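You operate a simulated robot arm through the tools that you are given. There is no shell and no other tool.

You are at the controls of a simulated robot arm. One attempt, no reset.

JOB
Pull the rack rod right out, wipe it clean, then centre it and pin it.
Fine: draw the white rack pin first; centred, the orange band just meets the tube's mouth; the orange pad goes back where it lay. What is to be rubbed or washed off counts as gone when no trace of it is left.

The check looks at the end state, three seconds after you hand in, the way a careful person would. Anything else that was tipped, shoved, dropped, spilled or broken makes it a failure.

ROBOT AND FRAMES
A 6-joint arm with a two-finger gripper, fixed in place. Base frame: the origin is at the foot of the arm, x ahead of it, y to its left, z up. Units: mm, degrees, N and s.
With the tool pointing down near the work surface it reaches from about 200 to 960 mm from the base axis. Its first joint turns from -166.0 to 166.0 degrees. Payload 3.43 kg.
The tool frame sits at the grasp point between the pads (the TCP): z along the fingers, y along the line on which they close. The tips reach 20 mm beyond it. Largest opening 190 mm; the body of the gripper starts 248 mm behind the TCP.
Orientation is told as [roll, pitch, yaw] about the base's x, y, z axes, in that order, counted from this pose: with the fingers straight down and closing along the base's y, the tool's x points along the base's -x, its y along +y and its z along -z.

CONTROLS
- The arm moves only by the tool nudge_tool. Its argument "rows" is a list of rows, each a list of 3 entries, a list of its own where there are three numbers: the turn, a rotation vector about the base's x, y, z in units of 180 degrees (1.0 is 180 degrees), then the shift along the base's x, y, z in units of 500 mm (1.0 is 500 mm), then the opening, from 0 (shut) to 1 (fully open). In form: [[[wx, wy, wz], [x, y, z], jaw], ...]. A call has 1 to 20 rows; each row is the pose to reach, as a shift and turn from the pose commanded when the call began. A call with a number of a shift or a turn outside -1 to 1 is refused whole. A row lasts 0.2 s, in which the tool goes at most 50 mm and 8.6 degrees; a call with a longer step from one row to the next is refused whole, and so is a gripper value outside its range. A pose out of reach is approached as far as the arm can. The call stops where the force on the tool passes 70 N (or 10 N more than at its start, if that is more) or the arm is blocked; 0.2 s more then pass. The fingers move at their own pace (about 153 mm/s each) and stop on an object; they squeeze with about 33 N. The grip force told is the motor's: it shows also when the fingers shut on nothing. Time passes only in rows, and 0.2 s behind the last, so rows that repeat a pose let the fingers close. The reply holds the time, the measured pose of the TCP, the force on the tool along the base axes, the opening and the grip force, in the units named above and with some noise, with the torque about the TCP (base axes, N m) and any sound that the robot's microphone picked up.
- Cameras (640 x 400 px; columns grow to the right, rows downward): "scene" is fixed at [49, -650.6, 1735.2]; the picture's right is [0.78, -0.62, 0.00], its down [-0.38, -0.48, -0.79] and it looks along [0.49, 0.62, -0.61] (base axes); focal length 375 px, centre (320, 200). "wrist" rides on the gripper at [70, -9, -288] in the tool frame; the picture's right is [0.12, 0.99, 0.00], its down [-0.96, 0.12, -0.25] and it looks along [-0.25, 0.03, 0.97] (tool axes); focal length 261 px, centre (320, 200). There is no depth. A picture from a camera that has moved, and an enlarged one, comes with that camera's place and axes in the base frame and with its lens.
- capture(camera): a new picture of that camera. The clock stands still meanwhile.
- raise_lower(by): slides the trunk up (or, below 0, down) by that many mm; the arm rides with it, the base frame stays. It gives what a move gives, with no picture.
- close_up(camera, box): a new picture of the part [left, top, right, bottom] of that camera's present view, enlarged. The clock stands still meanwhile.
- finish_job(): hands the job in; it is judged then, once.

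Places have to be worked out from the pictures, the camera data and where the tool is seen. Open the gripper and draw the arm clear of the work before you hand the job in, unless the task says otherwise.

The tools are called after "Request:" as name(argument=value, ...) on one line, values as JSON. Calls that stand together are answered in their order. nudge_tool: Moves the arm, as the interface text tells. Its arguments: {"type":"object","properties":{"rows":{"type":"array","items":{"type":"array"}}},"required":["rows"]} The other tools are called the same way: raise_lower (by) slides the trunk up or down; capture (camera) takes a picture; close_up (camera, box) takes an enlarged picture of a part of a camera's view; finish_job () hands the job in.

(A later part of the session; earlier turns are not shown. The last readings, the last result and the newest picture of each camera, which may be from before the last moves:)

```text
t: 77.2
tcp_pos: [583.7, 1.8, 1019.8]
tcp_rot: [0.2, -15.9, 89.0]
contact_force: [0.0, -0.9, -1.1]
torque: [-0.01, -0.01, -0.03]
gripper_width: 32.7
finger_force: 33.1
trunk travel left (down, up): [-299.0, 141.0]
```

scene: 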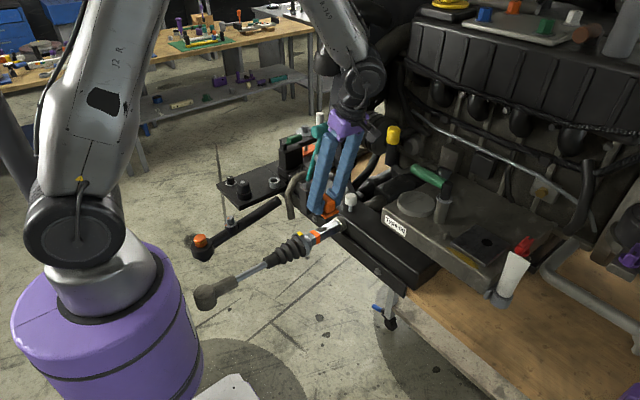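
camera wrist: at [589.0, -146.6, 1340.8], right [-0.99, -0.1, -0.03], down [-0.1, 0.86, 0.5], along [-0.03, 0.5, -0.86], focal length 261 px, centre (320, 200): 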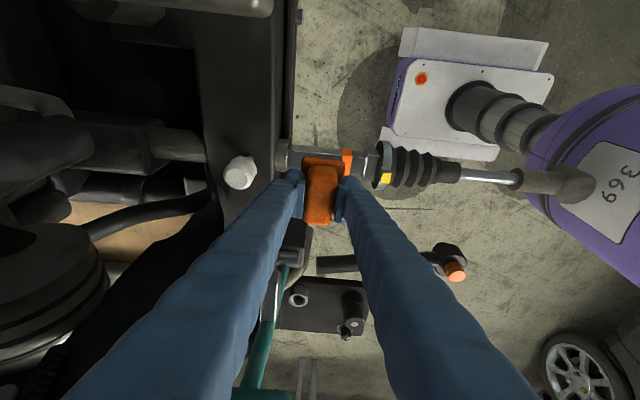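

Request:
nudge_tool(rows=[[[0, 0, 0], [0.003, -0.002, -0.002], 0.08], [[0, 0, 0], [0.003, -0.002, -0.004], 0.08], [[0, 0, 0], [0.003, -0.002, -0.006], 0.08], [[0, 0, 0], [0.003, -0.002, -0.006], 0.08]])

Request:
close_up(camera="scene", box=[305, 195, 365, 255])

```text
t: 78.2
tcp_pos: [586.9, 0.5, 1016.4]
tcp_rot: [0.3, -15.9, 89.1]
contact_force: [0.3, 0.1, -0.1]
torque: [0.01, 0.05, 0.01]
gripper_width: 32.5
finger_force: 33.4
trunk travel left (down, up): [-299.0, 141.0]
```

```text
6.67 times, centred on (335, 225) of scene
camera zoom: at [49.0, -650.6, 1735.2], right [0.78, -0.62, 0.0], down [-0.38, -0.48, -0.79], along [0.49, 0.62, -0.61], focal length 2500 px, centre (220, 33)
```

zoom: 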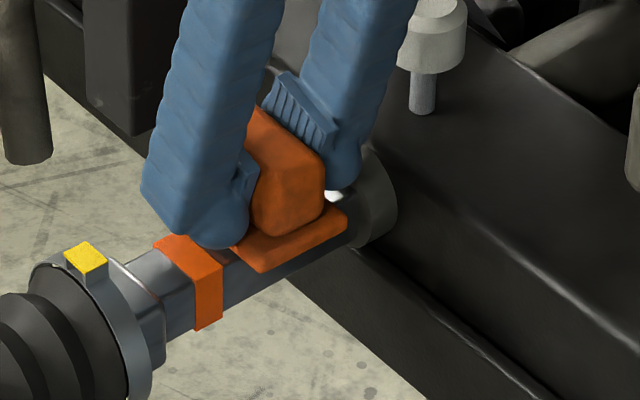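

Still free at 1016; the pad looks almost flush. I continue down 4 mm.

Request:
nudge_tool(rows=[[[0, 0, 0], [0, 0, -0.002], 0.08], [[0, 0, 0], [0, 0, -0.004], 0.08], [[0, 0, 0], [0, 0, -0.006], 0.08], [[0, 0, 0], [0, 0, -0.008], 0.08], [[0, 0, 0], [0, 0, -0.008], 0.08]])

```text
t: 79.4
tcp_pos: [586.2, -0.6, 1013.1]
tcp_rot: [0.2, -15.9, 89.0]
contact_force: [2.2, -2.2, 14.7]
torque: [0.05, -0.08, -0.01]
gripper_width: 32.2
finger_force: 33.2
trunk travel left (down, up): [-299.0, 141.0]
```

Contact at z ≈ 1013 with ~15 N. I rub with strokes in y and x over the smear.

Request:
nudge_tool(rows=[[[0, 0, 0], [0, 0.012, 0], 0.08], [[0, 0, 0], [0, 0.02, 0], 0.08], [[0, 0, 0], [0, 0.008, 0], 0.08], [[0, 0, 0], [0, -0.008, 0], 0.08], [[0, 0, 0], [0, -0.02, 0], 0.08], [[0, 0, 0], [-0.006, -0.008, 0], 0.08], [[0, 0, 0], [-0.012, 0.008, 0], 0.08], [[0, 0, 0], [-0.012, 0.02, 0], 0.08], [[0, 0, 0], [-0.012, 0.006, 0], 0.08], [[0, 0, 0], [-0.012, -0.008, 0], 0.08], [[0, 0, 0], [-0.012, -0.02, 0], 0.08], [[0, 0, 0], [0, -0.01, 0], 0.08], [[0, 0, 0], [0.012, 0, 0], 0.08], [[0, 0, 0], [0.024, 0, 0], 0.08], [[0, 0, 0], [0.012, 0, 0], 0.08], [[0, 0, 0], [0, 0, 0], 0.08], [[0, 0, 0], [-0.012, 0, 0], 0.08], [[0, 0, 0], [0.006, 0, 0], 0.08], [[0, 0, 0], [0, 0, 0], 0.08]])

Request:
close_up(camera="scene", box=[305, 195, 365, 255])

```text
t: 83.4
tcp_pos: [586.1, 0.1, 1012.4]
tcp_rot: [0.3, -15.9, 89.0]
contact_force: [1.1, 1.7, 14.9]
torque: [0.04, -0.09, 0.02]
gripper_width: 32.6
finger_force: 32.8
trunk travel left (down, up): [-299.0, 141.0]
```

```text
6.67 times, centred on (335, 225) of scene
camera zoom: at [49.0, -650.6, 1735.2], right [0.78, -0.62, 0.0], down [-0.38, -0.48, -0.79], along [0.49, 0.62, -0.61], focal length 2500 px, centre (220, 33)
```

zoom: 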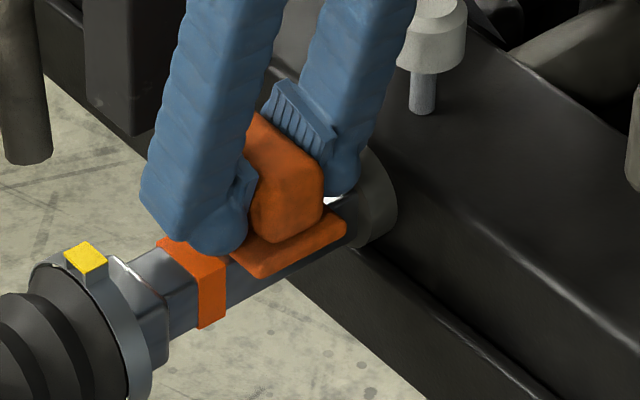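

I lift the pad 60 mm and step back to see how much of the smear is left.

Request:
nudge_tool(rows=[[[0, 0, 0], [0, 0, 0.03], 0.08], [[0, 0, 0], [0, 0, 0.1], 0.08], [[0, 0, 0], [-0.08, 0, 0.14], 0.08], [[0, 0, 0], [-0.16, 0, 0.14], 0.08], [[0, 0, 0], [-0.16, 0, 0.14], 0.08]])

Request:
close_up(camera="scene", box=[305, 195, 365, 255])

Request:
close_up(camera="wrist", box=[160, 80, 320, 200])

```text
t: 84.6
tcp_pos: [507.0, 0.0, 1080.6]
tcp_rot: [0.3, -15.9, 89.0]
contact_force: [0.4, -0.7, -0.7]
torque: [0.02, 0.04, -0.05]
gripper_width: 32.5
finger_force: 32.9
trunk travel left (down, up): [-299.0, 141.0]
```

```text
6.67 times, centred on (335, 225) of scene
camera zoom: at [49.0, -650.6, 1735.2], right [0.78, -0.62, 0.0], down [-0.38, -0.48, -0.79], along [0.49, 0.62, -0.61], focal length 2500 px, centre (220, 33)
```

zoom: 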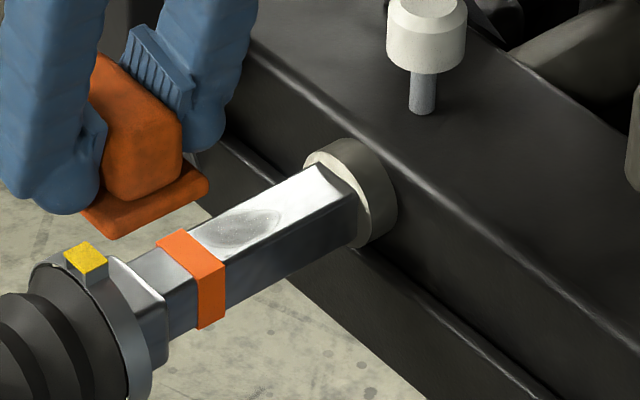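

```text
3.33 times, centred on (240, 140) of wrist
camera zoom: at [513.9, -146.9, 1337.9], right [-0.99, -0.1, -0.03], down [-0.1, 0.86, 0.5], along [-0.03, 0.5, -0.86], focal length 869 px, centre (587, 400)
```

zoom: 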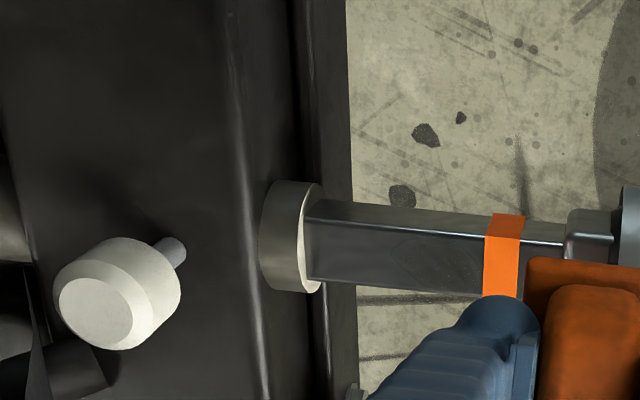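

It works: the smear has faded a lot. I go back down and rub more.

Request:
nudge_tool(rows=[[[0, 0, 0], [0.08, 0, 0], 0.08], [[0, 0, 0], [0.16, 0, -0.02], 0.08], [[0, 0, 0], [0.16, 0, -0.1], 0.08], [[0, 0, 0], [0.16, 0, -0.13], 0.08], [[0, 0, 0], [0.16, 0, -0.1405], 0.08], [[0, 0, 0], [0.16, 0.012, -0.1405], 0.08], [[0, 0, 0], [0.16, 0.022, -0.1405], 0.08], [[0, 0, 0], [0.155, 0.008, -0.1405], 0.08], [[0, 0, 0], [0.15, -0.008, -0.1405], 0.08], [[0, 0, 0], [0.15, -0.022, -0.1405], 0.08], [[0, 0, 0], [0.152, -0.008, -0.1405], 0.08], [[0, 0, 0], [0.156, 0.008, -0.1405], 0.08], [[0, 0, 0], [0.16, 0.022, -0.1405], 0.08], [[0, 0, 0], [0.164, 0.008, -0.1405], 0.08], [[0, 0, 0], [0.168, -0.008, -0.1405], 0.08], [[0, 0, 0], [0.168, -0.022, -0.1405], 0.08], [[0, 0, 0], [0.164, -0.008, -0.1405], 0.08], [[0, 0, 0], [0.16, 0.008, -0.1405], 0.08], [[0, 0, 0], [0.154, 0.022, -0.1405], 0.08], [[0, 0, 0], [0.156, 0, -0.1405], 0.08]])

Request:
nudge_tool(rows=[[[0, 0, 0], [0.01, 0, 0], 0.08], [[0, 0, 0], [0.022, 0, 0], 0.08], [[0, 0, 0], [0.01, 0.004, 0], 0.08], [[0, 0, 0], [-0.006, 0.008, 0], 0.08], [[0, 0, 0], [0.01, 0.01, 0], 0.08], [[0, 0, 0], [0.022, 0.01, 0], 0.08], [[0, 0, 0], [0.01, 0.004, 0], 0.08], [[0, 0, 0], [-0.006, -0.004, 0], 0.08], [[0, 0, 0], [0.01, -0.01, 0], 0.08], [[0, 0, 0], [0.022, -0.01, 0], 0.08], [[0, 0, 0], [0.01, -0.01, 0], 0.08], [[0, 0, 0], [-0.006, -0.01, 0], 0.08], [[0, 0, 0], [0, 0.005, 0], 0.08], [[0, 0, 0], [0, 0.02, 0], 0.08], [[0, 0, 0], [0, 0.005, 0], 0.08], [[0, 0, 0], [0, -0.01, 0], 0.08], [[0, 0, 0], [0, -0.022, 0], 0.08], [[0, 0, 0], [0, -0.005, 0], 0.08], [[0, 0, 0], [0, 0.01, 0], 0.08], [[0, 0, 0], [0, 0, 0], 0.08]])

```text
t: 88.8
tcp_pos: [583.5, 0.3, 1012.4]
tcp_rot: [0.4, -16.0, 88.8]
contact_force: [-3.3, 0.0, 9.1]
torque: [-0.01, -0.09, -0.04]
gripper_width: 32.2
finger_force: 33.2
trunk travel left (down, up): [-299.0, 141.0]
```

```text
t: 93.0
tcp_pos: [585.7, 1.8, 1012.4]
tcp_rot: [0.4, -16.0, 89.0]
contact_force: [2.3, 9.1, 12.2]
torque: [0.15, -0.29, 0.15]
gripper_width: 32.4
finger_force: 32.4
trunk travel left (down, up): [-299.0, 141.0]
```

I lift and look again.

Request:
nudge_tool(rows=[[[0, 0, 0], [0, 0, 0.03], 0.08], [[0, 0, 0], [0, 0, 0.1], 0.08], [[0, 0, 0], [-0.08, 0, 0.14], 0.08], [[0, 0, 0], [-0.16, 0, 0.14], 0.08], [[0, 0, 0], [-0.16, 0, 0.14], 0.08]])

Request:
close_up(camera="scene", box=[305, 195, 365, 255])

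Request:
close_up(camera="wrist", box=[220, 120, 320, 180])

```text
t: 94.2
tcp_pos: [504.1, -1.4, 1078.8]
tcp_rot: [0.3, -15.9, 89.0]
contact_force: [0.0, 0.0, -1.6]
torque: [0.0, 0.01, 0.0]
gripper_width: 32.4
finger_force: 32.9
trunk travel left (down, up): [-299.0, 141.0]
```

```text
6.67 times, centred on (335, 225) of scene
camera zoom: at [49.0, -650.6, 1735.2], right [0.78, -0.62, 0.0], down [-0.38, -0.48, -0.79], along [0.49, 0.62, -0.61], focal length 2500 px, centre (220, 33)
```

zoom: 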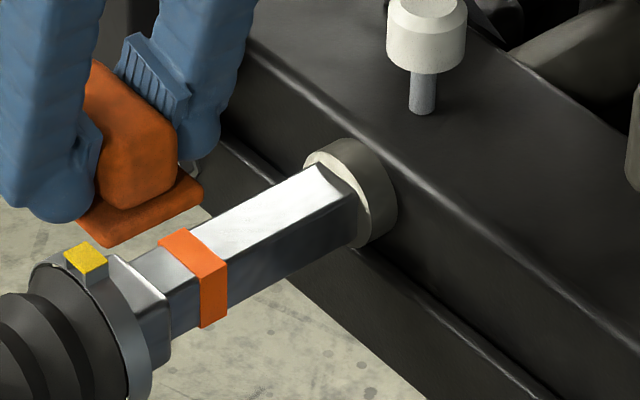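

```text
6.40 times, centred on (270, 150) of wrist
camera zoom: at [510.7, -147.8, 1335.6], right [-0.99, -0.1, -0.03], down [-0.1, 0.86, 0.5], along [-0.03, 0.5, -0.86], focal length 1668 px, centre (640, 520)
```

zoom: 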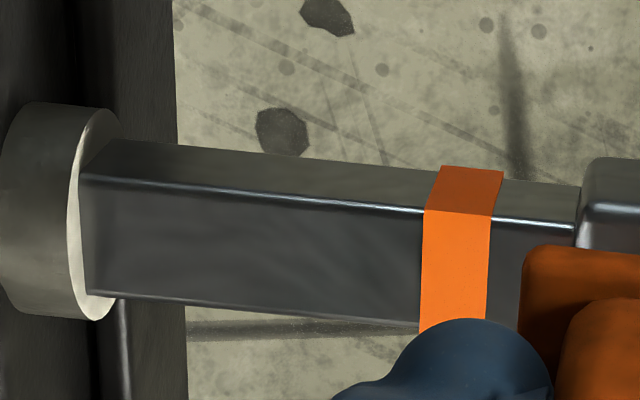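

The top face looks clean. I do one more short pass to be sure, especially near the band edge and the +y edge.

Request:
nudge_tool(rows=[[[0, 0, 0], [0.08, 0, 0], 0.08], [[0, 0, 0], [0.16, 0, -0.02], 0.08], [[0, 0, 0], [0.16, 0, -0.1], 0.08], [[0, 0, 0], [0.16, 0, -0.13], 0.08], [[0, 0, 0], [0.16, 0, -0.14], 0.08], [[0, 0, 0], [0.162, 0.015, -0.14], 0.08], [[0, 0, 0], [0.164, 0.03, -0.14], 0.08], [[0, 0, 0], [0.164, 0.015, -0.14], 0.08], [[0, 0, 0], [0.164, 0, -0.14], 0.08], [[0, 0, 0], [0.164, -0.018, -0.14], 0.08], [[0, 0, 0], [0.158, -0.018, -0.14], 0.08], [[0, 0, 0], [0.156, 0, -0.14], 0.08], [[0, 0, 0], [0.156, 0.018, -0.14], 0.08], [[0, 0, 0], [0.17, 0.018, -0.14], 0.08], [[0, 0, 0], [0.18, 0.01, -0.14], 0.08], [[0, 0, 0], [0.18, -0.008, -0.14], 0.08], [[0, 0, 0], [0.18, -0.02, -0.14], 0.08], [[0, 0, 0], [0.17, -0.005, -0.14], 0.08], [[0, 0, 0], [0.16, 0.01, -0.14], 0.08], [[0, 0, 0], [0.16, 0, -0.14], 0.08]])

Request:
nudge_tool(rows=[[[0, 0, 0], [0, 0, 0.03], 0.08], [[0, 0, 0], [0, 0, 0.1], 0.08], [[0, 0, 0], [-0.08, 0, 0.14], 0.08], [[0, 0, 0], [-0.16, 0, 0.14], 0.08], [[0, 0, 0], [-0.25, 0, 0.18], 0.08], [[0, 0, 0], [-0.25, 0, 0.26], 0.08], [[0, 0, 0], [-0.25, 0, 0.34], 0.08], [[0, 0, 0], [-0.25, 0, 0.34], 0.08]])

Request:
close_up(camera="scene", box=[315, 205, 355, 240])

Request:
close_up(camera="wrist", box=[180, 80, 320, 180])

```text
t: 98.4
tcp_pos: [584.6, -0.7, 1013.0]
tcp_rot: [0.2, -15.8, 89.1]
contact_force: [-0.3, -1.0, 1.5]
torque: [-0.1, 0.01, -0.04]
gripper_width: 32.6
finger_force: 33.0
trunk travel left (down, up): [-299.0, 141.0]
```

```text
t: 100.2
tcp_pos: [458.5, -0.9, 1184.7]
tcp_rot: [0.3, -16.0, 88.9]
contact_force: [0.6, -0.6, -0.3]
torque: [0.03, 0.07, 0.01]
gripper_width: 32.6
finger_force: 33.4
trunk travel left (down, up): [-299.0, 141.0]
```

```text
11.43 times, centred on (335, 222) of scene
camera zoom: at [49.0, -650.6, 1735.2], right [0.78, -0.62, 0.0], down [-0.38, -0.48, -0.79], along [0.49, 0.62, -0.61], focal length 4285 px, centre (149, -57)
```

zoom: 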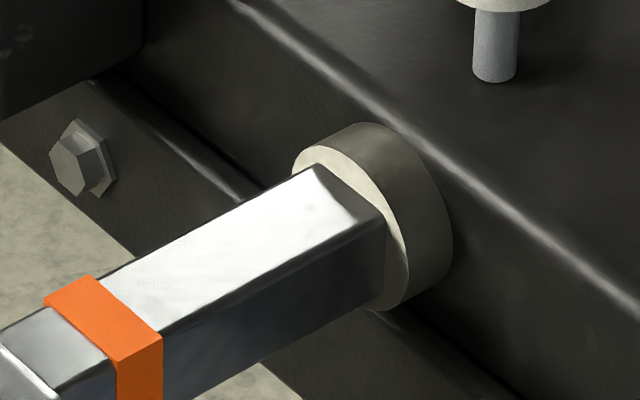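

```text
4.00 times, centred on (250, 130) of wrist
camera zoom: at [465.7, -147.7, 1440.8], right [-0.99, -0.1, -0.03], down [-0.1, 0.86, 0.5], along [-0.03, 0.5, -0.86], focal length 1043 px, centre (600, 480)
```

zoom: 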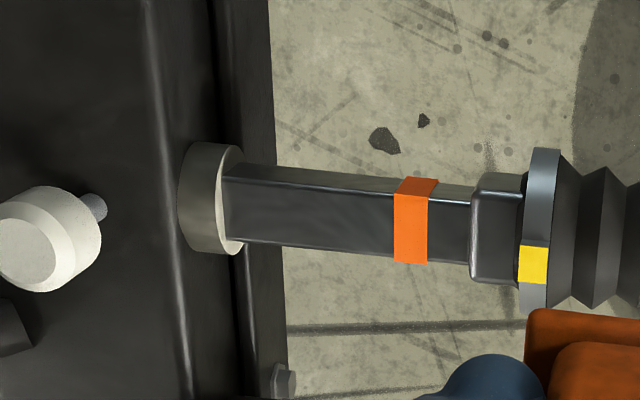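

Spotless on the top. I raise and turn back to the original yaw while swinging left, and use that view to check the bar's +y side.

Request:
nudge_tool(rows=[[[0, 0, -0.02], [0, 0.0, 0.06], 0.08], [[0, 0, -0.06], [0, 0.02, 0.12], 0.08], [[0, 0, -0.104], [0, 0.06, 0.13], 0.08], [[0, 0, -0.148], [0, 0.1, 0.13], 0.08], [[0, 0, -0.192], [0, 0.14, 0.13], 0.08], [[0, 0, -0.236], [0, 0.18, 0.13], 0.08], [[0, 0, -0.28], [0, 0.22, 0.13], 0.08], [[0, 0, -0.324], [0, 0.26, 0.13], 0.08], [[0, 0, -0.368], [0, 0.3, 0.13], 0.08], [[0, 0, -0.412], [0, 0.34, 0.13], 0.08], [[0, 0, -0.456], [0, 0.38, 0.13], 0.08], [[0, 0, -0.5], [0, 0.4, 0.13], 0.08], [[0, 0, -0.528], [0, 0.4, 0.13], 0.08], [[0, 0, -0.528], [0, 0.4, 0.13], 0.08]])

Request:
capture(camera="wrist")

Request:
close_up(camera="wrist", box=[170, 100, 310, 220])

```text
t: 103.2
tcp_pos: [460.5, 199.3, 1252.6]
tcp_rot: [0.6, -16.2, -6.4]
contact_force: [-0.3, 0.2, -0.2]
torque: [0.0, -0.01, -0.01]
gripper_width: 32.3
finger_force: 33.1
trunk travel left (down, up): [-299.0, 141.0]
```

```text
taken
camera wrist: at [311.0, 204.9, 1508.6], right [-0.01, 1.0, -0.02], down [0.86, 0.02, 0.51], along [0.51, -0.02, -0.86], focal length 261 px, centre (320, 200)
```

wrist: 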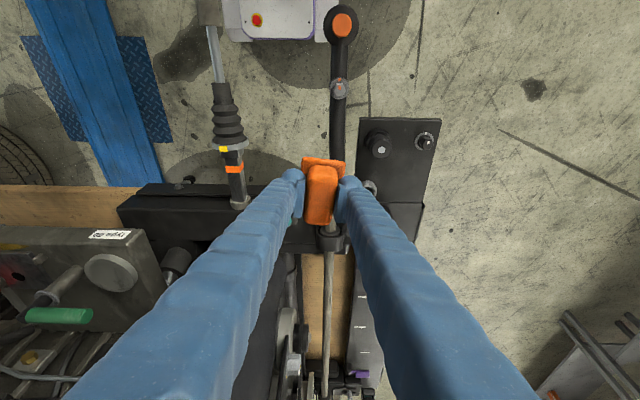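

```text
3.33 times, centred on (240, 160) of wrist
camera zoom: at [311.0, 204.9, 1508.6], right [-0.01, 1.0, -0.02], down [0.86, 0.02, 0.51], along [0.51, -0.02, -0.86], focal length 869 px, centre (587, 333)
```

zoom: 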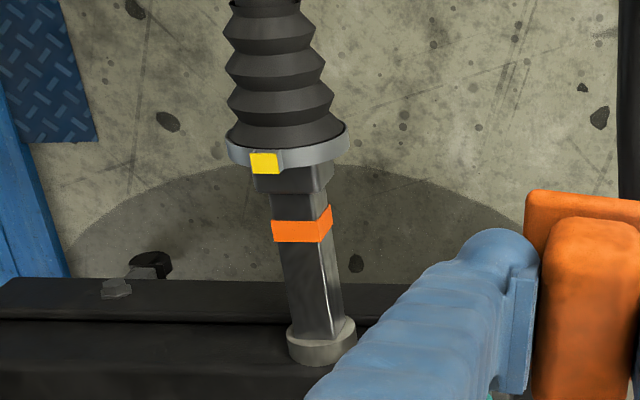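

Both visible sides are clean. Now I carry the pad back along the same path to above its old place (948, 376).

Request:
nudge_tool(rows=[[[0, 0, 0], [0, 0.09, 0], 0.08], [[0, 0, 0], [0, 0.18, 0], 0.08], [[0, 0, 0], [0.02, 0.27, 0], 0.08], [[0, 0, 0], [0.08, 0.33, 0], 0.08], [[0, 0, 0], [0.16, 0.353, 0], 0.08], [[0, 0, 0], [0.25, 0.353, 0], 0.08], [[0, 0, 0], [0.34, 0.353, 0], 0.08], [[0, 0, 0], [0.43, 0.353, 0], 0.08], [[0, 0, 0], [0.52, 0.353, 0], 0.08], [[0, 0, 0], [0.61, 0.353, 0], 0.08], [[0, 0, 0], [0.7, 0.353, 0], 0.08], [[0, 0, 0], [0.79, 0.353, 0], 0.08], [[0, 0, 0], [0.87, 0.353, 0], 0.08], [[0, 0, 0], [0.94, 0.353, 0], 0.08], [[0, 0, 0], [0.9756, 0.353, -0.01], 0.08], [[0, 0, 0], [0.9756, 0.353, -0.01], 0.08]])

Request:
capture(camera="wrist")

```text
t: 104.0
tcp_pos: [470.6, 333.7, 1352.5]
tcp_rot: [9.6, -22.2, -9.1]
contact_force: [0.7, -1.5, 0.7]
torque: [0.21, -0.07, 0.09]
gripper_width: 32.8
finger_force: 33.2
trunk travel left (down, up): [-299.0, 141.0]
stopped in row 4: the arm was blocked; the commanded pose is now the measured one
```

```text
taken
camera wrist: at [291.4, 305.7, 1586.6], right [-0.02, 0.99, 0.11], down [0.79, -0.05, 0.61], along [0.61, 0.09, -0.79], focal length 261 px, centre (320, 200)
```

wrist: 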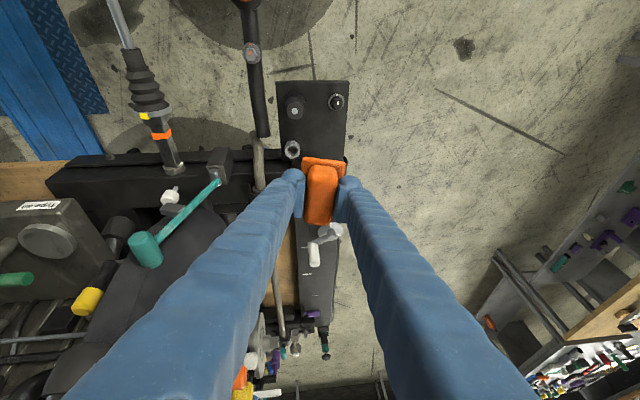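

The arm ran into something in its own motion and drifted off path; the pad is still held. I look at the scene before correcting.

Request:
capture(camera="scene")

```text
taken
```

scene: 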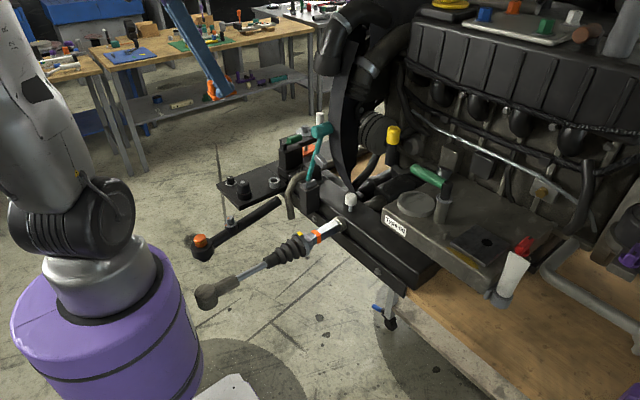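

The arm is too folded here with the trunk raised. I straighten the orientation while moving outward (+x) to unfold it, then go on.

Request:
nudge_tool(rows=[[[-0.011, 0.01, 0], [0.05, 0.01, -0.02], 0.08], [[-0.022, 0.02, 0], [0.12, 0.03, -0.05], 0.08], [[-0.033, 0.03, 0], [0.2, 0.05, -0.08], 0.08], [[-0.0439, 0.0399, -0.0003], [0.28, 0.07, -0.12], 0.08], [[-0.0439, 0.0399, -0.0003], [0.36, 0.084, -0.17], 0.08], [[-0.0439, 0.0399, -0.0003], [0.44, 0.084, -0.2], 0.08], [[-0.0439, 0.0399, -0.0003], [0.44, 0.084, -0.2], 0.08]])

Request:
capture(camera="wrist")

```text
t: 104.7
tcp_pos: [550.1, 341.9, 1440.2]
tcp_rot: [12.9, -25.5, -11.3]
contact_force: [0.3, -1.6, 0.1]
torque: [0.26, -0.1, 0.14]
gripper_width: 32.5
finger_force: 32.6
trunk travel left (down, up): [-299.0, 141.0]
stopped in row 3: the arm was blocked; the commanded pose is now the measured one
```

```text
taken
camera wrist: at [354.4, 307.0, 1661.2], right [-0.01, 0.99, 0.15], down [0.75, -0.09, 0.65], along [0.66, 0.12, -0.74], focal length 261 px, centre (320, 200)
```

wrist: 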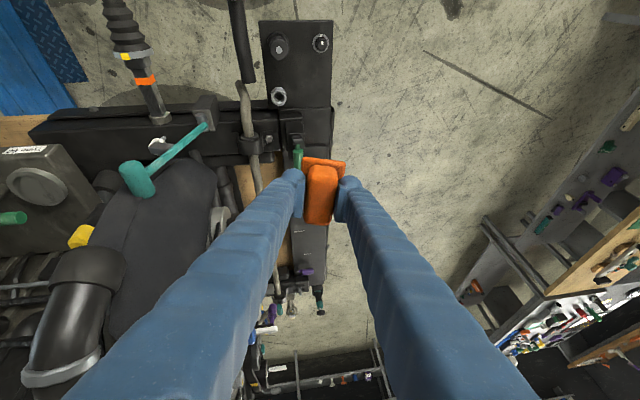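

It still cannot follow; some part of the arm itself seems hindered. I look closely at the arm and its strut on the left of the scene.

Request:
capture(camera="scene")

Request:
close_up(camera="scene", box=[0, 0, 280, 175])

```text
taken
```

scene: 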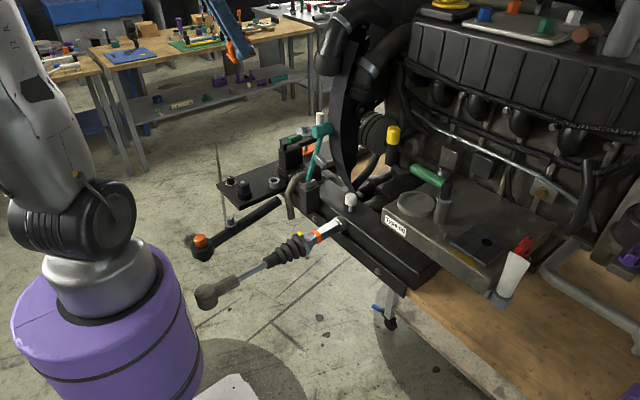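

```text
2.29 times, centred on (140, 88) of scene
camera zoom: at [49.0, -650.6, 1735.2], right [0.78, -0.62, 0.0], down [-0.38, -0.48, -0.79], along [0.49, 0.62, -0.61], focal length 857 px, centre (731, 457)
```

zoom: 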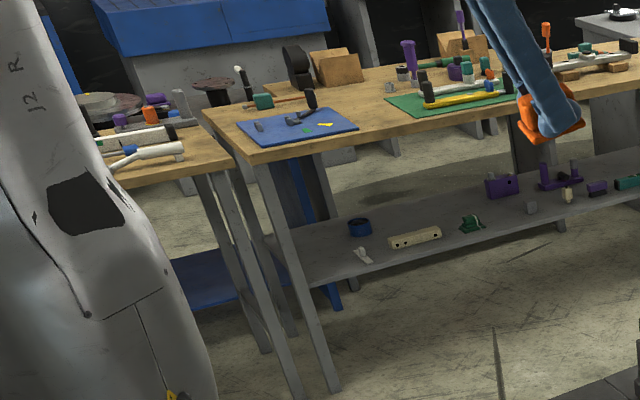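

The upper arm is leaning far back because the trunk is so high — it's at a joint limit. I lower the trunk 150 mm, which carries the arm down with it.

Request:
raise_lower(by=-150)

Request:
capture(camera="scene")

```text
t: 106.5
tcp_pos: [549.1, 346.7, 1287.3]
tcp_rot: [12.6, -25.3, -11.0]
contact_force: [0.3, 0.4, -0.3]
torque: [-0.02, 0.0, 0.0]
gripper_width: 32.1
finger_force: 33.3
trunk travel left (down, up): [-149.0, 291.0]
```

```text
taken
```

scene: 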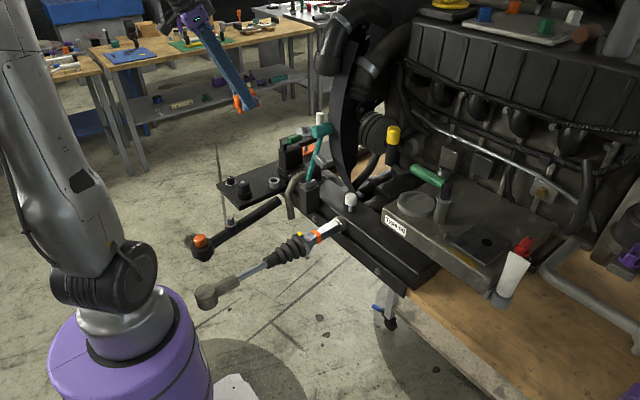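

The arm stands naturally again. I restore the pad's level orientation while moving to (620, 376, 1250).

Request:
nudge_tool(rows=[[[-0.0139, 0.015, 0.0007], [0.03, 0.01, -0.01], 0.08], [[-0.0279, 0.03, 0.0015], [0.06, 0.03, -0.03], 0.08], [[-0.0418, 0.0449, 0.0022], [0.1, 0.05, -0.05], 0.08], [[-0.0557, 0.0599, 0.0029], [0.14, 0.0585, -0.074], 0.08], [[-0.0557, 0.0599, 0.0029], [0.14, 0.0585, -0.074], 0.08]])

Request:
capture(camera="wrist")

```text
t: 107.7
tcp_pos: [620.7, 377.0, 1238.7]
tcp_rot: [-0.5, -15.4, -5.8]
contact_force: [-0.1, 0.2, -0.1]
torque: [0.0, -0.01, -0.04]
gripper_width: 32.2
finger_force: 33.1
trunk travel left (down, up): [-149.0, 291.0]
```

```text
taken
camera wrist: at [476.6, 385.8, 1496.9], right [-0.01, 1.0, -0.04], down [0.87, 0.03, 0.49], along [0.49, -0.03, -0.87], focal length 261 px, centre (320, 200)
```

wrist: 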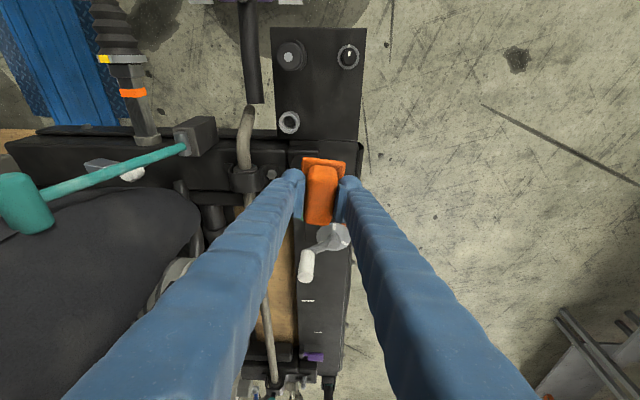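

Recovered. Now forward to above the pad's place.

Request:
nudge_tool(rows=[[[0.0044, -0.0039, -0.0017], [0.06, 0, 0.02], 0.08], [[0.0044, -0.0039, -0.0017], [0.15, -0.002, 0.02], 0.08], [[0.0044, -0.0039, -0.0017], [0.24, -0.002, 0.02], 0.08], [[0.0044, -0.0039, -0.0017], [0.33, -0.002, 0.02], 0.08], [[0.0044, -0.0039, -0.0017], [0.42, -0.002, 0.02], 0.08], [[0.0044, -0.0039, -0.0017], [0.51, -0.002, 0.02], 0.08], [[0.0044, -0.0039, -0.0017], [0.6, -0.002, 0.01], 0.08], [[0.0044, -0.0039, -0.0017], [0.655, -0.002, 0], 0.08], [[0.0044, -0.0039, -0.0017], [0.655, -0.002, 0], 0.08]])

Request:
capture(camera="wrist")

```text
t: 109.7
tcp_pos: [943.0, 373.9, 1242.8]
tcp_rot: [0.6, -16.4, -6.4]
contact_force: [-2.2, -1.1, 1.8]
torque: [0.26, -0.32, 0.07]
gripper_width: 32.4
finger_force: 33.2
trunk travel left (down, up): [-149.0, 291.0]
```

```text
taken
camera wrist: at [792.9, 379.9, 1499.4], right [0.0, 1.0, -0.02], down [0.86, 0.02, 0.51], along [0.51, -0.02, -0.86], focal length 261 px, centre (320, 200)
```

wrist: 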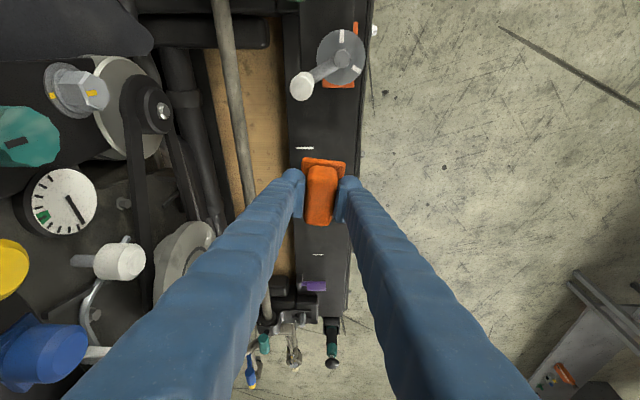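

Nearly above the spot. I descend to about z 1035, trimming x and y to the recorded pick-up pose.

Request:
nudge_tool(rows=[[[-0.001, 0.001, 0.001], [0.004, 0.002, -0.06], 0.08], [[-0.001, 0.001, 0.001], [0.01, 0.004, -0.14], 0.08], [[-0.001, 0.001, 0.001], [0.01, 0.004, -0.23], 0.08], [[-0.001, 0.001, 0.001], [0.01, 0.004, -0.32], 0.08], [[-0.001, 0.001, 0.001], [0.01, 0.004, -0.39], 0.08], [[-0.001, 0.001, 0.001], [0.01, 0.004, -0.41], 0.08], [[-0.001, 0.001, 0.001], [0.01, 0.004, -0.41], 0.08]])

Request:
close_up(camera="wrist", box=[240, 30, 400, 230])

```text
t: 111.3
tcp_pos: [1000.1, 402.1, 1081.3]
tcp_rot: [0.0, -15.6, -6.2]
contact_force: [0.0, -0.1, 0.0]
torque: [0.05, -0.02, 0.02]
gripper_width: 32.5
finger_force: 32.9
out of reach, approached as far as the arm can: row 1, 2, 3, 4, 5, 6, 7
trunk travel left (down, up): [-149.0, 291.0]
```

```text
2.00 times, centred on (320, 130) of wrist
camera zoom: at [853.5, 409.5, 1339.4], right [-0.01, 1.0, -0.03], down [0.87, 0.02, 0.5], along [0.5, -0.02, -0.87], focal length 521 px, centre (320, 340)
```

zoom: 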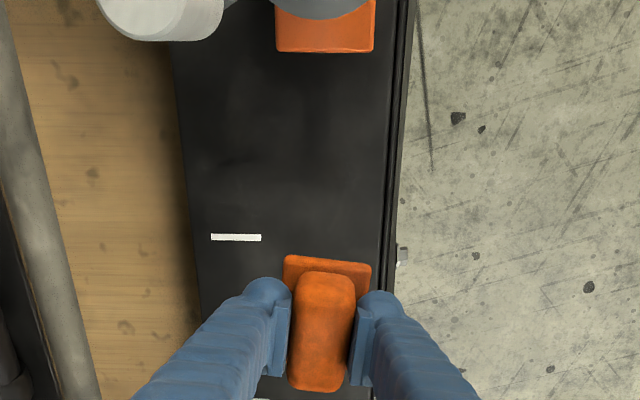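

With the trunk lower this target is out of easy reach and the arm has stretched past it (nothing touched). I raise the trunk again by 120 mm before steering back.

Request:
raise_lower(by=120)

Request:
capture(camera="wrist")

```text
t: 112.8
tcp_pos: [1000.0, 402.4, 1200.4]
tcp_rot: [-0.1, -15.5, -6.2]
contact_force: [0.1, 0.5, 0.2]
torque: [-0.01, 0.01, 0.02]
gripper_width: 32.3
finger_force: 33.1
trunk travel left (down, up): [-269.0, 171.0]
```

```text
taken
camera wrist: at [854.3, 410.0, 1458.1], right [-0.01, 1.0, -0.03], down [0.87, 0.02, 0.5], along [0.5, -0.02, -0.87], focal length 261 px, centre (320, 200)
```

wrist: 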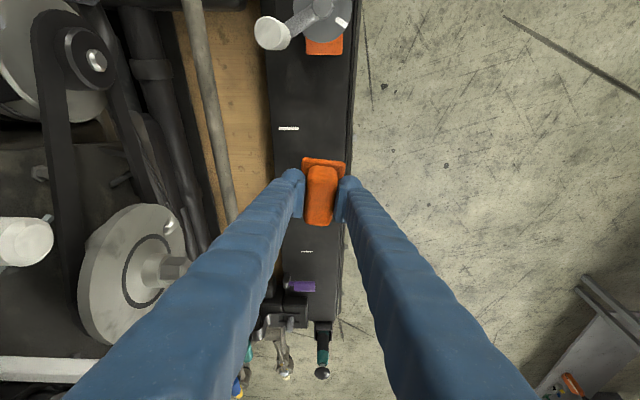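

I issue a hold to see where the commanded pose now is relative to the arm.

Request:
nudge_tool(rows=[[[0, 0, 0], [0, 0, 0], 0.08], [[0, 0, 0], [0, 0, 0], 0.08]])

```text
t: 113.4
tcp_pos: [1000.3, 402.9, 1201.3]
tcp_rot: [0.0, -15.6, -6.3]
contact_force: [-0.3, 0.1, -0.6]
torque: [0.02, 0.03, 0.01]
gripper_width: 32.5
finger_force: 33.0
trunk travel left (down, up): [-269.0, 171.0]
```

It holds where it is. I move to directly above the pick-up point at this height.

Request:
nudge_tool(rows=[[[0.0017, -0.003, 0.001], [-0.05, -0.027, 0], 0.08], [[0.0017, -0.003, 0.001], [-0.104, -0.054, 0], 0.08], [[0.0017, -0.003, 0.001], [-0.104, -0.054, 0], 0.08], [[0.0017, -0.003, 0.001], [-0.104, -0.054, 0], 0.08]])

```text
t: 114.4
tcp_pos: [1000.0, 402.2, 1209.1]
tcp_rot: [0.1, -15.7, -6.2]
contact_force: [0.4, -0.3, 0.1]
torque: [0.0, -0.04, 0.02]
gripper_width: 32.3
finger_force: 32.8
out of reach, approached as far as the arm can: row 1, 2, 3, 4
trunk travel left (down, up): [-269.0, 171.0]
```

The arm is fully stretched and its solver is stuck at the straight elbow. I try a larger inward-and-up motion to break out of it.

Request:
nudge_tool(rows=[[[0, 0, 0], [-0.06, -0.03, 0.04], 0.08], [[0, 0, 0], [-0.12, -0.06, 0.08], 0.08], [[0, 0, 0], [-0.18, -0.08, 0.1], 0.08], [[0, 0, 0], [-0.24, -0.1, 0.1], 0.08], [[0, 0, 0], [-0.3, -0.12, 0.1], 0.08], [[0, 0, 0], [-0.36, -0.12, 0.1], 0.08], [[0, 0, 0], [-0.36, -0.12, 0.1], 0.08]])

Request:
capture(camera="scene")

```text
t: 116.0
tcp_pos: [978.5, 395.7, 1267.2]
tcp_rot: [0.2, -15.7, -6.0]
contact_force: [0.1, -0.2, 0.2]
torque: [-0.01, 0.01, 0.02]
gripper_width: 32.4
finger_force: 32.9
out of reach, approached as far as the arm can: row 1, 2, 3, 4, 5, 6, 7
trunk travel left (down, up): [-269.0, 171.0]
```

```text
taken
```

scene: 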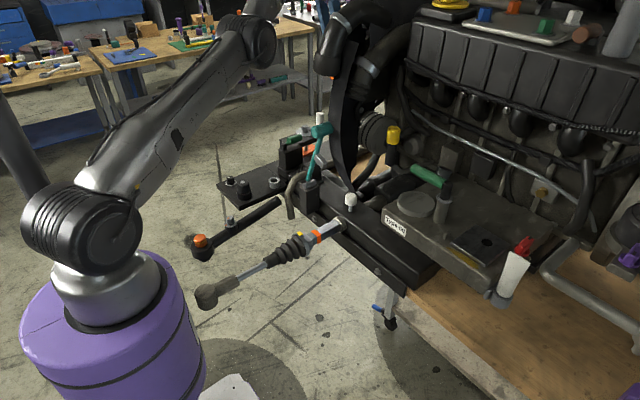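

The arm slides along its reach limit. Bending the elbow should come more easily with a downward motion, so I try lowering with inward motion, staying well above the rail.

Request:
nudge_tool(rows=[[[0, 0, 0], [0, 0, -0.08], 0.08], [[0, 0, 0], [-0.02, -0.01, -0.16], 0.08], [[0, 0, 0], [-0.05, -0.02, -0.22], 0.08], [[0, 0, 0], [-0.08, -0.03, -0.24], 0.08], [[0, 0, 0], [-0.1, -0.04, -0.24], 0.08], [[0, 0, 0], [-0.1, -0.04, -0.24], 0.08]])

```text
t: 117.4
tcp_pos: [998.8, 412.8, 1193.7]
tcp_rot: [0.2, -15.8, -6.2]
contact_force: [0.5, -0.1, 0.4]
torque: [0.01, -0.01, 0.03]
gripper_width: 32.1
finger_force: 32.6
out of reach, approached as far as the arm can: row 1, 2, 3, 4, 5, 6
trunk travel left (down, up): [-269.0, 171.0]
```

My commanded pose has run well inside while the arm stays stretched, so I first bring the command back onto the arm's actual position.

Request:
nudge_tool(rows=[[[0, 0, 0], [0.08, 0.035, 0.027], 0.08], [[0, 0, 0], [0.16, 0.07, 0.054], 0.08], [[0, 0, 0], [0.24, 0.104, 0.08], 0.08], [[0, 0, 0], [0.32, 0.139, 0.107], 0.08], [[0, 0, 0], [0.4, 0.173, 0.134], 0.08], [[0, 0, 0], [0.48, 0.208, 0.161], 0.08], [[0, 0, 0], [0.56, 0.242, 0.188], 0.08], [[0, 0, 0], [0.61, 0.262, 0.2], 0.08], [[0, 0, 0], [0.61, 0.262, 0.2], 0.08]])

```text
t: 119.4
tcp_pos: [1003.7, 414.0, 1196.1]
tcp_rot: [0.4, -16.1, -6.1]
contact_force: [-0.6, 0.0, 0.0]
torque: [0.0, -0.01, 0.0]
gripper_width: 32.4
finger_force: 33.0
out of reach, approached as far as the arm can: row 1, 2, 3, 4, 5, 6, 7, 8, 9
trunk travel left (down, up): [-269.0, 171.0]
```

The arm seems jammed at full stretch. I test a pure swing about the base (to free space on the left), keeping the radius, to see whether the solver recovers.

Request:
nudge_tool(rows=[[[0, 0, 0.015], [-0.04, 0.09, 0], 0.08], [[0, 0, 0.03], [-0.084, 0.175, 0], 0.08], [[0, 0, 0.045], [-0.135, 0.26, 0], 0.08], [[0, 0, 0.045], [-0.135, 0.26, 0], 0.08]])

Request:
capture(camera="scene")

```text
t: 120.4
tcp_pos: [943.9, 538.1, 1192.9]
tcp_rot: [0.4, -16.1, 2.1]
contact_force: [-0.7, 1.0, 0.7]
torque: [-0.08, -0.07, -0.06]
gripper_width: 32.5
finger_force: 32.7
out of reach, approached as far as the arm can: row 1, 3, 4
trunk travel left (down, up): [-269.0, 171.0]
```

```text
taken
```

scene: 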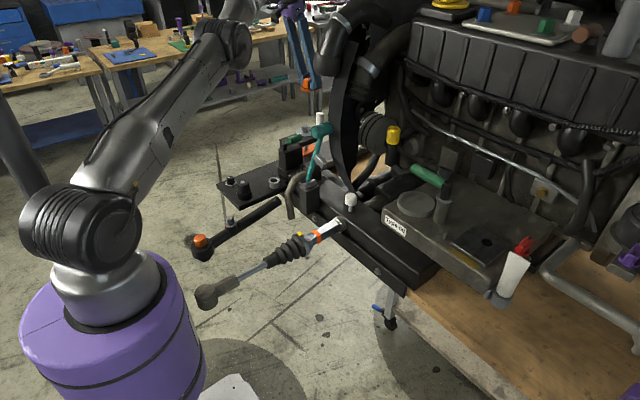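

The swing works. From here I try small inward steps.

Request:
nudge_tool(rows=[[[0, 0, 0], [-0.02, -0.012, 0], 0.08], [[0, 0, 0], [-0.04, -0.024, 0], 0.08], [[0, 0, 0], [-0.06, -0.036, 0], 0.08], [[0, 0, 0], [-0.08, -0.048, 0], 0.08], [[0, 0, 0], [-0.12, -0.07, 0], 0.08], [[0, 0, 0], [-0.16, -0.09, 0], 0.08], [[0, 0, 0], [-0.16, -0.09, 0], 0.08]])

```text
t: 122.0
tcp_pos: [865.8, 490.0, 1192.2]
tcp_rot: [0.4, -16.0, 1.9]
contact_force: [-0.5, -0.2, -0.7]
torque: [0.0, 0.01, 0.02]
gripper_width: 32.7
finger_force: 32.8
trunk travel left (down, up): [-269.0, 171.0]
```

Freed. Now I go to directly above the pad's place, restoring the yaw.

Request:
nudge_tool(rows=[[[0, 0, -0.011], [0.04, -0.055, 0.0], 0.08], [[0, 0, -0.022], [0.08, -0.11, 0.0], 0.08], [[0, 0, -0.033], [0.125, -0.17, 0.0], 0.08], [[0, 0, -0.0444], [0.165, -0.228, 0.0], 0.08], [[0, 0, -0.0444], [0.165, -0.228, 0.0], 0.08]])

Request:
close_up(camera="wrist", box=[240, 30, 400, 230])

```text
t: 123.2
tcp_pos: [946.6, 375.9, 1192.1]
tcp_rot: [0.3, -16.1, -6.0]
contact_force: [0.5, -0.1, -1.2]
torque: [0.05, 0.01, 0.04]
gripper_width: 32.2
finger_force: 32.4
trunk travel left (down, up): [-269.0, 171.0]
```

```text
2.00 times, centred on (320, 130) of wrist
camera zoom: at [798.4, 382.0, 1449.0], right [-0.01, 1.0, -0.03], down [0.86, 0.02, 0.51], along [0.51, -0.02, -0.86], focal length 521 px, centre (320, 340)
```

zoom: 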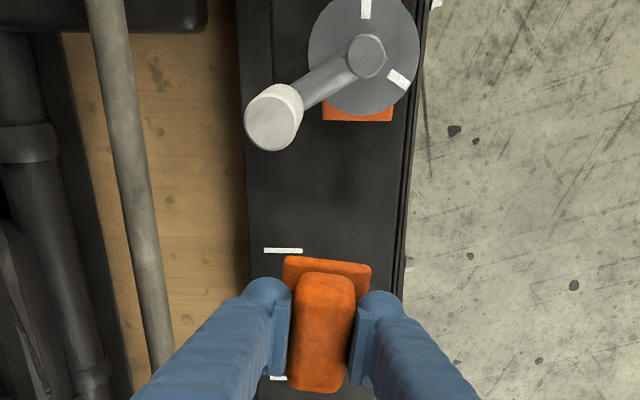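

Pose matches the pick-up pose. I descend to z ≈ 1000 and then gently set it down.

Request:
nudge_tool(rows=[[[0, 0, 0], [0.001, 0, -0.08], 0.08], [[0, 0, 0], [0.002, 0, -0.17], 0.08], [[0, 0, 0], [0.003, 0, -0.26], 0.08], [[0, 0, 0], [0.003, 0, -0.34], 0.08], [[0, 0, 0], [0.003, 0, -0.38], 0.08], [[0, 0, 0], [0.003, 0, -0.38], 0.08]])

Request:
close_up(camera="wrist", box=[240, 30, 400, 230])

```text
t: 124.6
tcp_pos: [951.9, 376.7, 1000.0]
tcp_rot: [0.4, -16.0, -5.9]
contact_force: [0.4, -0.2, 0.2]
torque: [-0.03, -0.01, -0.02]
gripper_width: 32.4
finger_force: 32.9
trunk travel left (down, up): [-269.0, 171.0]
```

```text
2.00 times, centred on (320, 130) of wrist
camera zoom: at [803.4, 382.4, 1256.6], right [-0.01, 1.0, -0.03], down [0.86, 0.02, 0.51], along [0.51, -0.02, -0.86], focal length 521 px, centre (320, 340)
```

zoom: 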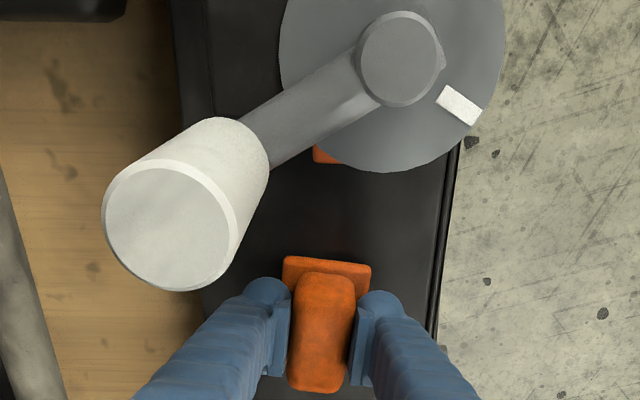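

I shift −3.5 mm in x to match and lower the last 8 mm slowly.

Request:
nudge_tool(rows=[[[0, 0, 0], [-0.007, -0.001, 0], 0.08], [[0, 0, 0], [-0.007, -0.001, -0.006], 0.08], [[0, 0, 0], [-0.007, -0.001, -0.012], 0.08], [[0, 0, 0], [-0.007, -0.001, -0.016], 0.08], [[0, 0, 0], [-0.007, -0.001, -0.016], 0.08]])

```text
t: 125.8
tcp_pos: [946.1, 378.2, 992.5]
tcp_rot: [0.3, -16.1, -5.9]
contact_force: [-0.5, 0.0, -0.1]
torque: [0.01, 0.03, -0.01]
gripper_width: 32.4
finger_force: 32.8
trunk travel left (down, up): [-269.0, 171.0]
```

No contact yet; a bit more, with a +2/−2 mm trim in x/y.

Request:
nudge_tool(rows=[[[0, 0, 0], [0.003, -0.003, -0.002], 0.08], [[0, 0, 0], [0.003, -0.003, -0.004], 0.08], [[0, 0, 0], [0.003, -0.003, -0.006], 0.08], [[0, 0, 0], [0.003, -0.003, -0.006], 0.08]])

Request:
close_up(camera="wrist", box=[240, 30, 400, 230])

```text
t: 126.8
tcp_pos: [947.3, 375.3, 993.7]
tcp_rot: [0.4, -16.0, -6.1]
contact_force: [1.6, -1.7, 7.3]
torque: [-0.21, 0.21, 0.06]
gripper_width: 32.4
finger_force: 33.1
trunk travel left (down, up): [-269.0, 171.0]
```

```text
2.00 times, centred on (320, 130) of wrist
camera zoom: at [799.3, 381.8, 1249.5], right [-0.01, 1.0, -0.03], down [0.86, 0.02, 0.51], along [0.51, -0.02, -0.86], focal length 521 px, centre (320, 340)
```

zoom: 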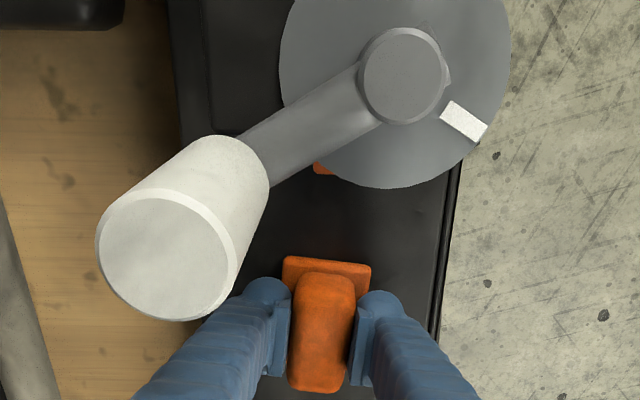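

Down with 7 N contact, and the view matches the pick-up view. I release and rise straight up.

Request:
nudge_tool(rows=[[[0, 0, 0], [0, 0, 0], 0.2], [[0, 0, 0], [0, 0, 0], 0.36], [[0, 0, 0], [0, 0, 0], 0.36], [[0, 0, 0], [0, 0, 0.04], 0.36], [[0, 0, 0], [0, 0, 0.12], 0.36], [[0, 0, 0], [0, 0, 0.2], 0.36], [[0, 0, 0], [0, 0, 0.28], 0.36], [[0, 0, 0], [0, 0, 0.36], 0.6], [[0, 0, 0], [0, 0, 0.36], 0.6]])

Request:
close_up(camera="wrist", box=[285, 105, 350, 175])

Request:
capture(camera="wrist")

```text
t: 128.8
tcp_pos: [950.9, 374.1, 1171.2]
tcp_rot: [0.4, -15.9, -5.9]
contact_force: [0.1, 0.3, 0.6]
torque: [0.04, 0.01, 0.0]
gripper_width: 114.0
finger_force: 0.0
trunk travel left (down, up): [-269.0, 171.0]
```

```text
5.71 times, centred on (318, 140) of wrist
camera zoom: at [802.6, 379.0, 1427.9], right [-0.01, 1.0, -0.03], down [0.86, 0.02, 0.5], along [0.5, -0.02, -0.86], focal length 1489 px, centre (334, 543)
```

zoom: 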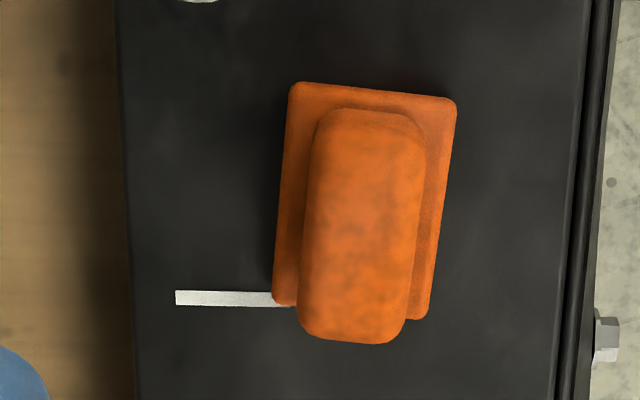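

```text
taken
camera wrist: at [802.6, 379.0, 1427.9], right [-0.01, 1.0, -0.03], down [0.86, 0.02, 0.5], along [0.5, -0.02, -0.86], focal length 261 px, centre (320, 200)
```

wrist: 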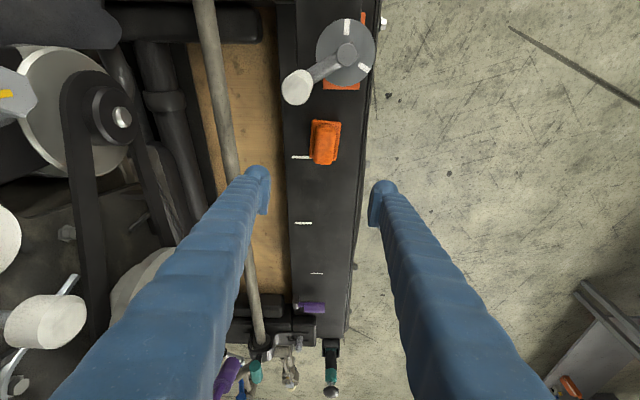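

The pad lies back in place (corner at the white mark as before). I rise a little, back out in −x and then lower the trunk again.

Request:
nudge_tool(rows=[[[0, 0, 0], [-0.02, 0, 0.06], 0.6], [[0, 0, 0], [-0.06, 0, 0.12], 0.6], [[0, 0, 0], [-0.14, 0, 0.13], 0.6], [[0, 0, 0], [-0.23, 0, 0.13], 0.6], [[0, 0, 0], [-0.32, 0, 0.15], 0.6], [[0, 0, 0], [-0.41, 0, 0.18], 0.6], [[0, 0, 0], [-0.5, 0, 0.22], 0.6], [[0, 0, 0], [-0.58, 0, 0.26], 0.6], [[0, 0, 0], [-0.6, 0, 0.26], 0.6], [[0, 0, 0], [-0.6, 0, 0.26], 0.6]])

Request:
raise_lower(by=-150)

Request:
capture(camera="scene")

```text
t: 131.0
tcp_pos: [647.4, 373.9, 1301.1]
tcp_rot: [0.5, -16.1, -6.0]
contact_force: [-0.3, -0.5, 0.1]
torque: [-0.02, 0.0, 0.0]
gripper_width: 114.1
finger_force: 0.0
trunk travel left (down, up): [-269.0, 171.0]
```

```text
t: 132.7
tcp_pos: [647.9, 374.5, 1153.2]
tcp_rot: [0.3, -16.0, -6.1]
contact_force: [0.3, 0.3, -0.6]
torque: [0.01, -0.01, 0.02]
gripper_width: 114.2
finger_force: 0.2
trunk travel left (down, up): [-119.0, 321.0]
```

```text
taken
```

scene: 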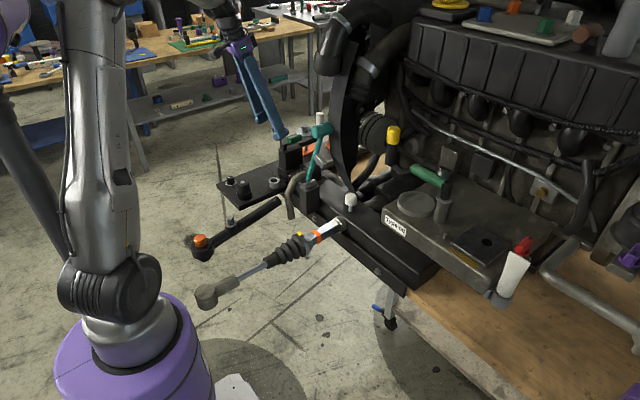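

Now I move back in front of the rod: up, back to x ≈ 480 and over to y ≈ 100, straightening the yaw.

Request:
nudge_tool(rows=[[[0, 0, 0.006], [-0.04, -0.02, 0.06], 0.6], [[0, 0, 0.012], [-0.1, -0.06, 0.12], 0.6], [[0, 0, 0.02], [-0.16, -0.1, 0.18], 0.6], [[0, 0, 0.028], [-0.22, -0.15, 0.22], 0.6], [[0, 0, 0.034], [-0.28, -0.21, 0.24], 0.6], [[0, 0, 0.034], [-0.32, -0.29, 0.24], 0.6], [[0, 0, 0.034], [-0.34, -0.37, 0.24], 0.6], [[0, 0, 0.034], [-0.34, -0.45, 0.24], 0.6], [[0, 0, 0.034], [-0.34, -0.52, 0.24], 0.6], [[0, 0, 0.034], [-0.34, -0.52, 0.24], 0.6]])

Request:
raise_lower(by=-69)

Request:
capture(camera="wrist")

```text
t: 134.9
tcp_pos: [473.9, 111.6, 1269.4]
tcp_rot: [0.4, -16.1, 0.2]
contact_force: [0.2, -0.1, 0.5]
torque: [0.03, 0.03, 0.03]
gripper_width: 113.9
finger_force: 0.1
trunk travel left (down, up): [-119.0, 321.0]
```

```text
t: 136.0
tcp_pos: [475.3, 112.6, 1200.6]
tcp_rot: [0.4, -16.1, 0.2]
contact_force: [-0.4, 0.0, -0.8]
torque: [0.03, 0.01, 0.03]
gripper_width: 114.1
finger_force: 0.1
trunk travel left (down, up): [-50.0, 390.0]
```

```text
taken
camera wrist: at [327.6, 102.5, 1456.4], right [-0.12, 0.99, -0.03], down [0.85, 0.12, 0.51], along [0.5, 0.04, -0.86], focal length 261 px, centre (320, 200)
```

wrist: 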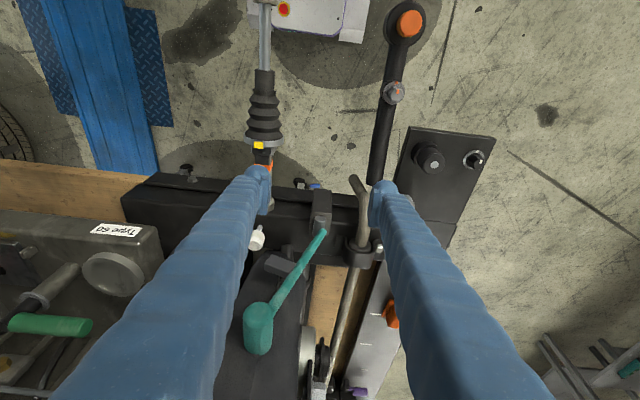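

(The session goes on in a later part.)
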